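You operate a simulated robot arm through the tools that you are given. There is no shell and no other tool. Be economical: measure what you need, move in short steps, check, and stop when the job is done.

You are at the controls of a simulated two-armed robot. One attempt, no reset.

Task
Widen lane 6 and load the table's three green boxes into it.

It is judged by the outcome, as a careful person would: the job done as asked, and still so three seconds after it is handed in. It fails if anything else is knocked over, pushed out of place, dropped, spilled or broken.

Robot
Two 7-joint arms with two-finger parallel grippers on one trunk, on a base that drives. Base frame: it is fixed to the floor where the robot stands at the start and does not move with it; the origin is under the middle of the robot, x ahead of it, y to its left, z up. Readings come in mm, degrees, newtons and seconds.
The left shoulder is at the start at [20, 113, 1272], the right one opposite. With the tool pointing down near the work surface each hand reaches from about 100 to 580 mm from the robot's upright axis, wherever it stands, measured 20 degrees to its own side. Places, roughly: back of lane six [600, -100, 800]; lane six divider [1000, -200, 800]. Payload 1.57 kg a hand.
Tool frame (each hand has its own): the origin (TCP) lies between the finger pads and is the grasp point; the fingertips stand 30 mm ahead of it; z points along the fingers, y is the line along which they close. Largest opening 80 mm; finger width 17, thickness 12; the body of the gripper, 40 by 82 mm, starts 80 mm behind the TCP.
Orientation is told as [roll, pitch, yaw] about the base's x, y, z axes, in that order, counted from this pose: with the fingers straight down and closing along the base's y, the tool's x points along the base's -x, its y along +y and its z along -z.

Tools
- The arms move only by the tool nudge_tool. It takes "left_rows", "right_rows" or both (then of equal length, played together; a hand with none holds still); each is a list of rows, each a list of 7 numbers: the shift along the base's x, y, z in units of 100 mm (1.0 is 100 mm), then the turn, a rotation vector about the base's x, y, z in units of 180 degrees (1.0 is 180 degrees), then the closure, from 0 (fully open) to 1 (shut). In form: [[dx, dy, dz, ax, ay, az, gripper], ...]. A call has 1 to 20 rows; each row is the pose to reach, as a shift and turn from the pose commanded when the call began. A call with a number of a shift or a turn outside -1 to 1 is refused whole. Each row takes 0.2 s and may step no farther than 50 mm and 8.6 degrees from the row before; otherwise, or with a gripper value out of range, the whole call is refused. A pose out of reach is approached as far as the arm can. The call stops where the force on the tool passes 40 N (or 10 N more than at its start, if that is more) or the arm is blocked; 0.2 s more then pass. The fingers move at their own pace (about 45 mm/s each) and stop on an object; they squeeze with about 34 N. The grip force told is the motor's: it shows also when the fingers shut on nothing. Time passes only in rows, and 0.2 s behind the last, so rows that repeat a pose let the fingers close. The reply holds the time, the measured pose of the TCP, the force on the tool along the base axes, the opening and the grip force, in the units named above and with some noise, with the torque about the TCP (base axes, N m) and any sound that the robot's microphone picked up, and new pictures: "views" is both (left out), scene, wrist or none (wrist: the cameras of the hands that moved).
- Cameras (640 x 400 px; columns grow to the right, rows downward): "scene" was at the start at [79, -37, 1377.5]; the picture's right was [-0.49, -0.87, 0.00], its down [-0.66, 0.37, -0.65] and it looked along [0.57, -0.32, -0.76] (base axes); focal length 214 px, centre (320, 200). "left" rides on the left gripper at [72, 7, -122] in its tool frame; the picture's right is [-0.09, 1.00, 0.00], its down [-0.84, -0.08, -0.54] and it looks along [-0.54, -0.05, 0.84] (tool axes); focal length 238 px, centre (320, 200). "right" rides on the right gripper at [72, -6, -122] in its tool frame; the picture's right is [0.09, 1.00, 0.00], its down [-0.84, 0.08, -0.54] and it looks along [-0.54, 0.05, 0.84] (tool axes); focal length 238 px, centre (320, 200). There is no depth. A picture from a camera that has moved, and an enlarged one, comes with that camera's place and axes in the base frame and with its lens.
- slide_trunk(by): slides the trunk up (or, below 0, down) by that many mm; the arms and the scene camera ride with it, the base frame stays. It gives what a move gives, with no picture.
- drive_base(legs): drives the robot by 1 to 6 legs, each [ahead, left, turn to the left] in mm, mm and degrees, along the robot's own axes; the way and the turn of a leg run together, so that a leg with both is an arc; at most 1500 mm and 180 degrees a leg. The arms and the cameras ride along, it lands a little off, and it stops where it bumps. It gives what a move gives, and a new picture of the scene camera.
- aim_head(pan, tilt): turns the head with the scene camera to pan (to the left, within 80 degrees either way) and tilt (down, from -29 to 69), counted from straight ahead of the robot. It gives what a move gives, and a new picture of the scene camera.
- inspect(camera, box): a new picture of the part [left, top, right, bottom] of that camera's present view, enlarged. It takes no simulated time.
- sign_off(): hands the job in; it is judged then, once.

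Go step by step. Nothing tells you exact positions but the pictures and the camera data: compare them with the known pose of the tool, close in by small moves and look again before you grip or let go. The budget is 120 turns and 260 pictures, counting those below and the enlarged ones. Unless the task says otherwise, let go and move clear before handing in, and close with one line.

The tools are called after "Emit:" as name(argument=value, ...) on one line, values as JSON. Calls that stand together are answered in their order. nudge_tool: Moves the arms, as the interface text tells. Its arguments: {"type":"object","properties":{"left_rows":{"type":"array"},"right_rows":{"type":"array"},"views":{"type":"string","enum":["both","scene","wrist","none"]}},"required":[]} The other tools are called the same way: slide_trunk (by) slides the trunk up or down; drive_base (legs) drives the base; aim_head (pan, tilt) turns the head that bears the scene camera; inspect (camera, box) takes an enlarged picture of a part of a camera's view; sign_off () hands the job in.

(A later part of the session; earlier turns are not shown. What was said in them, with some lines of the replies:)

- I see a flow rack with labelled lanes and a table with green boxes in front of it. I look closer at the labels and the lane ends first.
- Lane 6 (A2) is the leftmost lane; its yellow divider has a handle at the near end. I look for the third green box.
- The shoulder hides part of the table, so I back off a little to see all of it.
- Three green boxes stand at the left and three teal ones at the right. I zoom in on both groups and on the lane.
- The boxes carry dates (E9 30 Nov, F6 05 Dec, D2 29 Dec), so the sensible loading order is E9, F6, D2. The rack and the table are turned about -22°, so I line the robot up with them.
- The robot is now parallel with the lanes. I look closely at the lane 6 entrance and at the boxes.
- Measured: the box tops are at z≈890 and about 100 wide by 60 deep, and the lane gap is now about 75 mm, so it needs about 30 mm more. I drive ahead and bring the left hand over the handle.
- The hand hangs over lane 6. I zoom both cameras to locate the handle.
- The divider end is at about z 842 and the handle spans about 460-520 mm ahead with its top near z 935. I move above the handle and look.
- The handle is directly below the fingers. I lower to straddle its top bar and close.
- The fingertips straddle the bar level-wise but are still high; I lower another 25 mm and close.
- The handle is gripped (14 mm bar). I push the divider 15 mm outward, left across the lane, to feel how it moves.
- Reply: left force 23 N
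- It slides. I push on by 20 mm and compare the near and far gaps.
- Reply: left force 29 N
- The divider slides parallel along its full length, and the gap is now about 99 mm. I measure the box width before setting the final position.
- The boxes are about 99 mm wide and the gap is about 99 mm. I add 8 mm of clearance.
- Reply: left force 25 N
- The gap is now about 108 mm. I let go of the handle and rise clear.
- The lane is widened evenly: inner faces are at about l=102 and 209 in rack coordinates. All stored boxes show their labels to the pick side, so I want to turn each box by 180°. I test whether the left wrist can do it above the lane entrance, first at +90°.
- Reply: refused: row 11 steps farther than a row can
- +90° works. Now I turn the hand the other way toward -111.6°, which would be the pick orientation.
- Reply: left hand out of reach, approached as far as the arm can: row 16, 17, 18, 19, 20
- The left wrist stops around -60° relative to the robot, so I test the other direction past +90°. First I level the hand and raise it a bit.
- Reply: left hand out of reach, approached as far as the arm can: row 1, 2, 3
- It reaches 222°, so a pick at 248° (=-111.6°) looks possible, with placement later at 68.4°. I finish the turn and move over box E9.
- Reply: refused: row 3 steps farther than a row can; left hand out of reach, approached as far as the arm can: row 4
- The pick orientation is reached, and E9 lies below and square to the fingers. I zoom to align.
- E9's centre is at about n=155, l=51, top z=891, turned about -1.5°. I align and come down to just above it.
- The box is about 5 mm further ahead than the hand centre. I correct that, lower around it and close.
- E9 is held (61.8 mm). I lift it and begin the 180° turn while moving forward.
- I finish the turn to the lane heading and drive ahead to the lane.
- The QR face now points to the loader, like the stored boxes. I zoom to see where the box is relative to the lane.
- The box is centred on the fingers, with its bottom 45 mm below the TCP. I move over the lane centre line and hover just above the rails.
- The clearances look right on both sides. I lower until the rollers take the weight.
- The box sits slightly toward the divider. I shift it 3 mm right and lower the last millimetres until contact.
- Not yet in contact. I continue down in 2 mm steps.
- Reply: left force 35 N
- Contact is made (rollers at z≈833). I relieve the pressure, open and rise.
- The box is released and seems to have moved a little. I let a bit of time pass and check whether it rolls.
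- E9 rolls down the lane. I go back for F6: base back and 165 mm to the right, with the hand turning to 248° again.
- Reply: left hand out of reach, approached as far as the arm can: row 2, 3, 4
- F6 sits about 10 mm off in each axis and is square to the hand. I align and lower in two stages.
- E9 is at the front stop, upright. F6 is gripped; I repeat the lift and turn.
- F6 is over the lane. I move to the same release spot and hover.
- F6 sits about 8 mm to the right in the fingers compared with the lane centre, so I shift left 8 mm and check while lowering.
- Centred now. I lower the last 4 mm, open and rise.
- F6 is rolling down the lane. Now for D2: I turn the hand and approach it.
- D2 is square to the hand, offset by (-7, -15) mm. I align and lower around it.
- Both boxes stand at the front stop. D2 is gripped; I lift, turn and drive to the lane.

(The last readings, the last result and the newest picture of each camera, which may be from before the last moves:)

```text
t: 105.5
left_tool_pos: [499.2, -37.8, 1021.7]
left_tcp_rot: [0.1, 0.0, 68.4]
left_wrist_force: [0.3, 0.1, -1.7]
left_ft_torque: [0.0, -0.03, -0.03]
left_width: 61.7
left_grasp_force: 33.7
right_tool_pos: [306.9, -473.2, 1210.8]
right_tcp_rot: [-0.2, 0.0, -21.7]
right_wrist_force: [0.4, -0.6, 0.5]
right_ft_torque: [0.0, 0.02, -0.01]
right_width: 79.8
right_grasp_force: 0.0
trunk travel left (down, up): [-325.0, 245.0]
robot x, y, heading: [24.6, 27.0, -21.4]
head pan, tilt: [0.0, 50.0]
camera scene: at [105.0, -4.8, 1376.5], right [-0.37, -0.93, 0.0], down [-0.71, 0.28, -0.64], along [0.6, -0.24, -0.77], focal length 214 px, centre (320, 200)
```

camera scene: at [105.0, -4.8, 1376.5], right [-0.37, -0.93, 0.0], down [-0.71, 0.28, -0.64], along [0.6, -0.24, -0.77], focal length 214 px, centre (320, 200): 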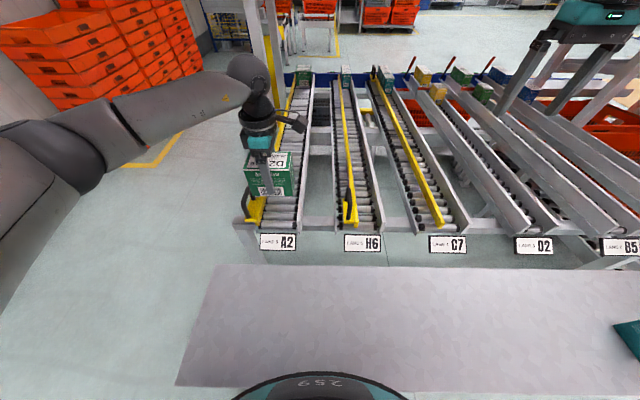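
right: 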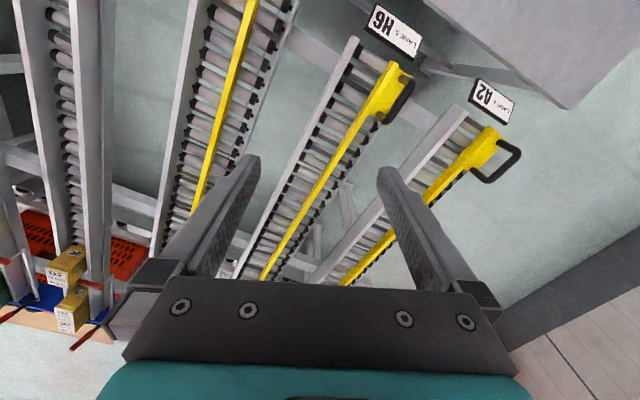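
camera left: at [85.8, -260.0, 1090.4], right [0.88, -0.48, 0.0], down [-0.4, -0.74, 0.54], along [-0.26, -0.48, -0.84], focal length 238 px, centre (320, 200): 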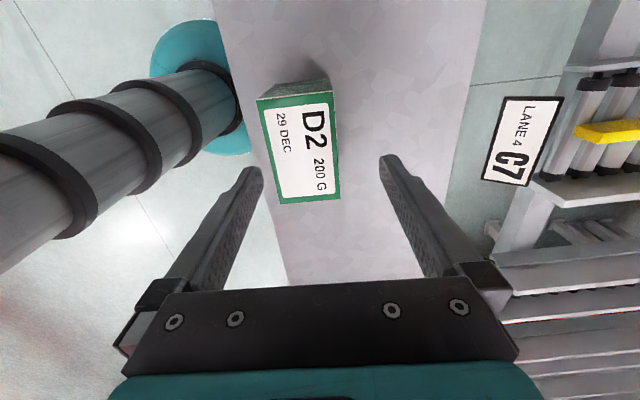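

Emit:
nudge_tool(left_rows=[[0.12, -0.01, -0.2, 0, 0, 0, 1], [0.22, -0.025, -0.5, 0, 0, 0, 1], [0.22, -0.025, -0.8, 0, 0, 0, 1], [0.22, -0.025, -0.97, 0, 0, 0, 1], [0.22, -0.025, -0.97, 0, 0, 0, 1]], views="none")

Emit:
inspect(camera="scene", box=[236, 180, 316, 230])

```text
t: 106.7
left_tool_pos: [522.2, -41.3, 922.6]
left_tcp_rot: [0.1, -0.1, 68.3]
left_wrist_force: [-0.1, 0.1, -2.6]
left_ft_torque: [-0.04, 0.03, -0.04]
left_width: 61.4
left_grasp_force: 35.0
right_tool_pos: [305.9, -472.7, 1208.7]
right_tcp_rot: [-0.2, -0.1, -21.7]
right_wrist_force: [1.1, 0.0, 0.3]
right_ft_torque: [0.0, 0.0, -0.02]
right_width: 79.8
right_grasp_force: 0.1
trunk travel left (down, up): [-325.0, 245.0]
robot x, y, heading: [22.1, 28.8, -21.7]
head pan, tilt: [0.0, 50.0]
```

```text
8.00 times, centred on (276, 205) of scene
camera zoom: at [105.2, -4.9, 1376.5], right [-0.37, -0.93, 0.0], down [-0.71, 0.28, -0.64], along [0.6, -0.24, -0.77], focal length 1716 px, centre (672, 160)
```

zoom: 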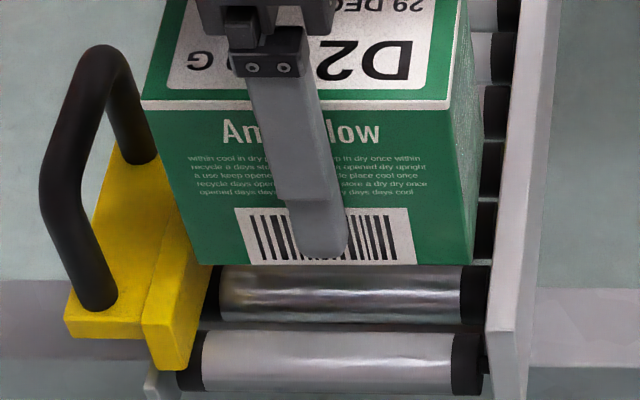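

Emit:
nudge_tool(left_rows=[[0.007, 0.02, 0, 0, 0, 0, 1], [0.007, 0.02, -0.2, 0, 0, 0, 1], [0.007, 0.02, -0.36, 0, 0, 0, 1], [0.007, 0.02, -0.4, 0, 0, 0, 1], [0.007, 0.02, -0.4, 0, 0, 0, 1]], views="none")

Emit:
inspect(camera="scene", box=[236, 190, 316, 240])

```text
t: 107.9
left_tool_pos: [522.9, -38.2, 884.2]
left_tcp_rot: [0.1, -0.1, 68.3]
left_wrist_force: [-0.4, 0.0, -1.4]
left_ft_torque: [-0.02, 0.03, 0.01]
left_width: 61.8
left_grasp_force: 33.9
right_tool_pos: [306.7, -472.3, 1210.7]
right_tcp_rot: [-0.2, -0.1, -21.7]
right_wrist_force: [0.3, -0.4, -0.6]
right_ft_torque: [0.0, 0.01, -0.01]
right_width: 79.9
right_grasp_force: 0.1
trunk travel left (down, up): [-325.0, 245.0]
robot x, y, heading: [23.2, 28.9, -21.3]
head pan, tilt: [0.0, 50.0]
```

```text
8.00 times, centred on (276, 215) of scene
camera zoom: at [105.2, -4.9, 1376.4], right [-0.37, -0.93, 0.0], down [-0.71, 0.28, -0.64], along [0.6, -0.24, -0.77], focal length 1716 px, centre (672, 80)
```

zoom: 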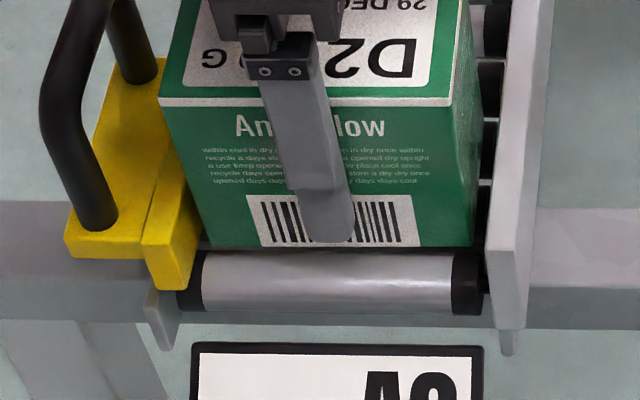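

Slightly left now; I shift 2 mm right, lower the last 7 mm, open and rise.

Emit:
nudge_tool(left_rows=[[-0.008, -0.02, 0, 0, 0, 0, 1], [-0.008, -0.02, -0.03, 0, 0, 0, 1], [-0.008, -0.02, -0.055, 0, 0, 0, 1], [-0.008, -0.02, -0.07, 0, 0, 0, 1], [-0.008, -0.02, -0.07, 0, 0, 0, 1], [-0.008, -0.02, -0.07, 0, 0, 0, 0], [-0.008, -0.02, -0.07, 0, 0, 0, 0], [-0.008, -0.02, 0.2, 0, 0, 0, 0], [-0.008, -0.02, 0.6, 0, 0, 0, 0], [-0.008, -0.02, 1.0, 0, 0, 0, 0], [-0.008, -0.02, 1.0, 0, 0, 0, 0], [-0.008, -0.02, 1.0, 0, 0, 0, 0]])

```text
t: 110.5
left_tool_pos: [522.8, -39.6, 988.9]
left_tcp_rot: [0.0, -0.1, 68.4]
left_wrist_force: [0.7, -0.2, -0.6]
left_ft_torque: [0.0, -0.04, -0.01]
left_width: 80.0
left_grasp_force: 0.1
right_tool_pos: [305.7, -473.5, 1208.9]
right_tcp_rot: [-0.1, -0.1, -21.6]
right_wrist_force: [0.6, -0.5, -0.1]
right_ft_torque: [-0.01, 0.0, -0.02]
right_width: 79.8
right_grasp_force: 0.0
trunk travel left (down, up): [-325.0, 245.0]
robot x, y, heading: [24.3, 23.7, -21.8]
head pan, tilt: [0.0, 50.0]
camera scene: at [105.0, -4.9, 1376.4], right [-0.37, -0.93, 0.0], down [-0.71, 0.28, -0.64], along [0.6, -0.24, -0.77], focal length 214 px, centre (320, 200)
camera left: at [488.4, -102.9, 1109.9], right [-0.89, 0.45, 0.0], down [0.38, 0.75, 0.54], along [0.25, 0.48, -0.84], focal length 238 px, centre (320, 200)
```

scene: 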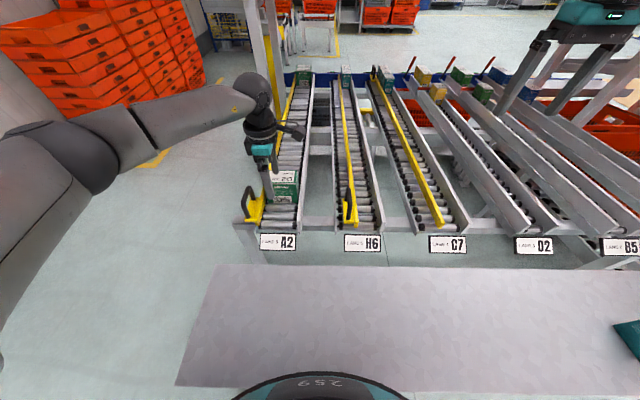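
left: 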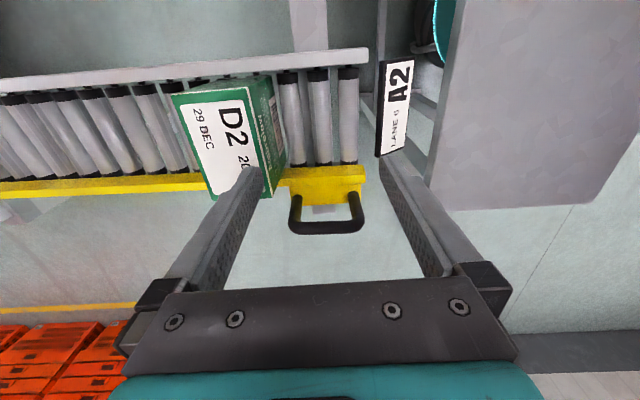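

D2 is rolling. I back away and check the final state of the lane.

Emit:
drive_base(legs=[[-200, 0, 0], [0, -150, 0]])

Emit:
nudge_tool(left_rows=[[0, 0, 0.3, 0, 0, 0, 0], [0, 0, 0.6, 0, 0, 0, 0], [0, 0, 0.9, 0, 0, 0, 0], [0, 0, 0.9, 0, 0, 0, 0], [0, 0, 0.9, 0, 0, 0, 0]], views="scene")

Emit:
inspect(camera="scene", box=[190, 50, 350, 150])

Emit:
inspect(camera="scene", box=[240, 55, 320, 105])

```text
t: 113.1
left_tool_pos: [278.3, -104.9, 989.7]
left_tcp_rot: [0.1, -0.3, 68.5]
left_wrist_force: [-0.2, -0.5, -0.4]
left_ft_torque: [0.01, 0.04, 0.03]
left_width: 80.2
left_grasp_force: 0.2
right_tool_pos: [61.9, -539.1, 1209.4]
right_tcp_rot: [0.0, -0.2, -21.6]
right_wrist_force: [0.3, -0.5, 0.2]
right_ft_torque: [0.03, -0.01, 0.0]
right_width: 80.1
right_grasp_force: 0.2
trunk travel left (down, up): [-325.0, 245.0]
robot x, y, heading: [-222.4, -41.6, -21.4]
head pan, tilt: [0.0, 50.0]
camera scene: at [-139.9, -71.2, 1376.4], right [-0.37, -0.93, 0.0], down [-0.71, 0.28, -0.64], along [0.6, -0.24, -0.77], focal length 214 px, centre (320, 200)
```

scene: 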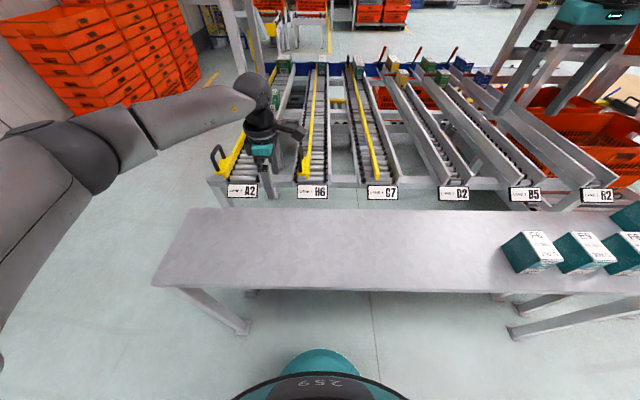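

```text
t: 114.3
left_tool_pos: [276.9, -107.4, 1079.9]
left_tcp_rot: [0.0, -0.1, 68.4]
left_wrist_force: [-0.3, 0.2, 0.2]
left_ft_torque: [-0.01, -0.01, -0.01]
left_width: 80.0
left_grasp_force: 0.1
right_tool_pos: [61.5, -538.0, 1210.4]
right_tcp_rot: [-0.1, -0.1, -21.5]
right_wrist_force: [0.0, -0.3, -0.7]
right_ft_torque: [-0.01, -0.01, 0.0]
right_width: 79.9
right_grasp_force: 0.1
trunk travel left (down, up): [-325.0, 245.0]
robot x, y, heading: [-220.6, -39.2, -21.5]
head pan, tilt: [0.0, 50.0]
camera scene: at [-139.6, -70.3, 1376.4], right [-0.37, -0.93, 0.0], down [-0.71, 0.28, -0.64], along [0.6, -0.24, -0.77], focal length 214 px, centre (320, 200)
```

scene: 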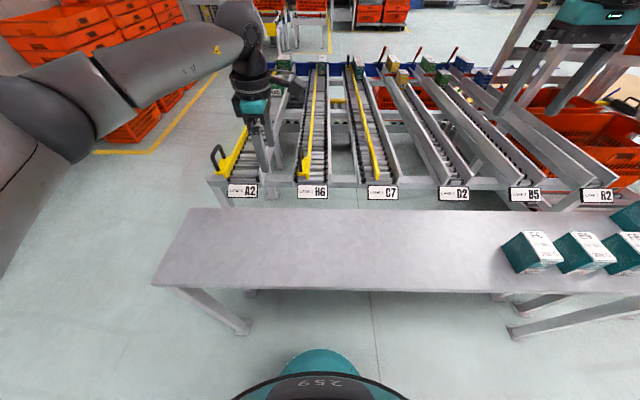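

```text
4.00 times, centred on (270, 100) of scene
camera zoom: at [-139.6, -70.3, 1376.4], right [-0.37, -0.93, 0.0], down [-0.71, 0.28, -0.64], along [0.6, -0.24, -0.77], focal length 858 px, centre (520, 600)
```

zoom: 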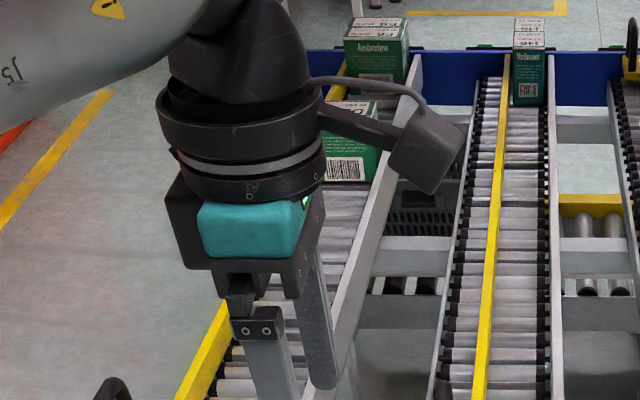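

```text
8.00 times, centred on (280, 80) of scene
camera zoom: at [-139.6, -70.3, 1376.4], right [-0.37, -0.93, 0.0], down [-0.71, 0.28, -0.64], along [0.6, -0.24, -0.77], focal length 1716 px, centre (640, 1160)
```

zoom: 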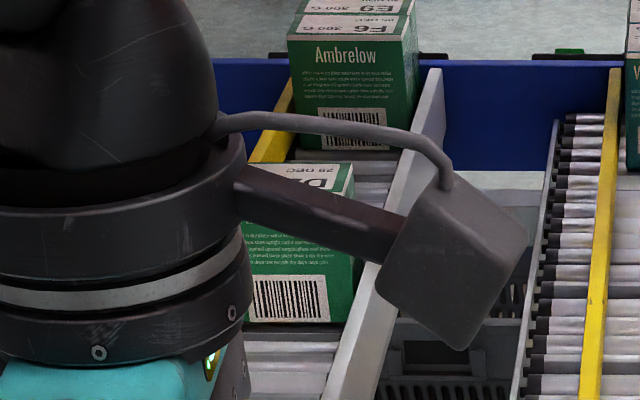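

D2 is still rolling toward the other two. I pull the hand out of the line of sight and wait.

Emit:
nudge_tool(left_rows=[[-0.2, 0.2, 0.1, 0, 0, 0, 0], [-0.4, 0.4, 0.2, 0, 0, 0, 0], [-0.6, 0.6, 0.3, 0, 0, 0, 0], [-0.6, 0.8, 0.3, 0, 0, 0, 0], [-0.6, 0.8, 0.3, 0, 0, 0, 0], [-0.6, 0.8, 0.3, 0, 0, 0, 0], [-0.6, 0.8, 0.3, 0, 0, 0, 0], [-0.6, 0.8, 0.3, 0, 0, 0, 0], [-0.6, 0.8, 0.3, 0, 0, 0, 0], [-0.6, 0.8, 0.3, 0, 0, 0, 0]], views="none")

Emit:
drive_base(legs=[[0, -250, 0]])

Emit:
inspect(camera="scene", box=[140, 40, 300, 140])

```text
t: 116.5
left_tool_pos: [215.4, -25.6, 1107.7]
left_tcp_rot: [0.0, 0.0, 68.4]
left_wrist_force: [0.5, 1.0, -0.9]
left_ft_torque: [-0.01, -0.02, 0.03]
left_width: 80.3
left_grasp_force: 0.1
right_tool_pos: [61.8, -538.2, 1209.7]
right_tcp_rot: [-0.1, -0.1, -21.6]
right_wrist_force: [0.5, 0.1, 0.0]
right_ft_torque: [-0.01, 0.0, 0.02]
right_width: 79.9
right_grasp_force: 0.0
trunk travel left (down, up): [-325.0, 245.0]
robot x, y, heading: [-223.2, -35.0, -21.6]
head pan, tilt: [0.0, 50.0]
```

```text
t: 118.3
left_tool_pos: [123.1, -258.0, 1108.7]
left_tcp_rot: [0.0, -0.1, 68.9]
left_wrist_force: [-0.1, -0.7, 0.0]
left_ft_torque: [0.03, 0.01, 0.0]
left_width: 80.2
left_grasp_force: 0.1
right_tool_pos: [-26.5, -772.3, 1209.9]
right_tcp_rot: [0.0, -0.1, -20.9]
right_wrist_force: [0.0, 0.1, -0.8]
right_ft_torque: [0.03, -0.03, -0.01]
right_width: 79.6
right_grasp_force: 0.1
trunk travel left (down, up): [-325.0, 245.0]
robot x, y, heading: [-313.5, -274.7, -21.2]
head pan, tilt: [0.0, 50.0]
camera scene: at [-231.8, -306.8, 1376.5], right [-0.36, -0.93, 0.0], down [-0.71, 0.28, -0.64], along [0.6, -0.23, -0.77], focal length 214 px, centre (320, 200)
```

scene: 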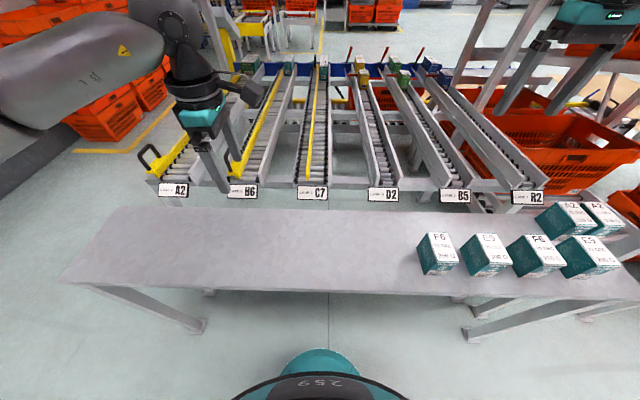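

```text
4.00 times, centred on (220, 90) of scene
camera zoom: at [-231.8, -306.8, 1376.5], right [-0.36, -0.93, 0.0], down [-0.71, 0.28, -0.64], along [0.6, -0.23, -0.77], focal length 858 px, centre (720, 640)
```

zoom: 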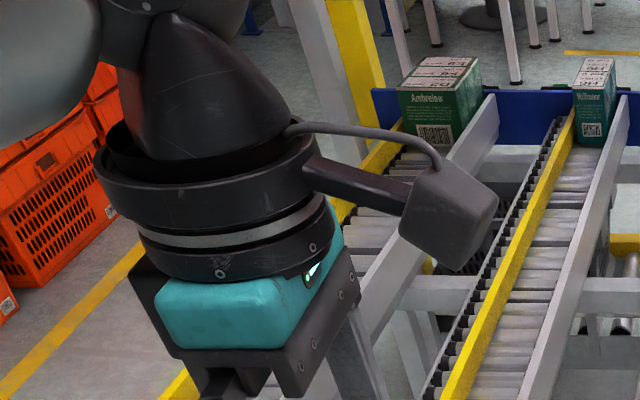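

Emit:
inspect(camera="scene", box=[225, 45, 289, 85])

```text
10.00 times, centred on (257, 65) of scene
camera zoom: at [-231.8, -306.8, 1376.5], right [-0.36, -0.93, 0.0], down [-0.71, 0.28, -0.64], along [0.6, -0.23, -0.77], focal length 2145 px, centre (950, 1550)
```

zoom: 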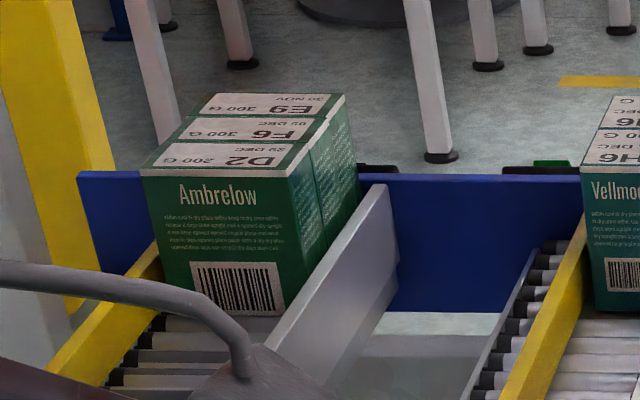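

All three boxes stand upright at the front stop of lane 6 in date order (E9, F6, D2), with their labels facing the pick side like the boxes in the other lanes. The hands are empty and clear, so I hand in.

Emit:
sign_off()

```text
The job is handed in.
```

Lane 6 is widened from about 66 mm to about 107 mm, and the table's three green boxes (E9, F6 and D2) are loaded in it, earliest date at the front.
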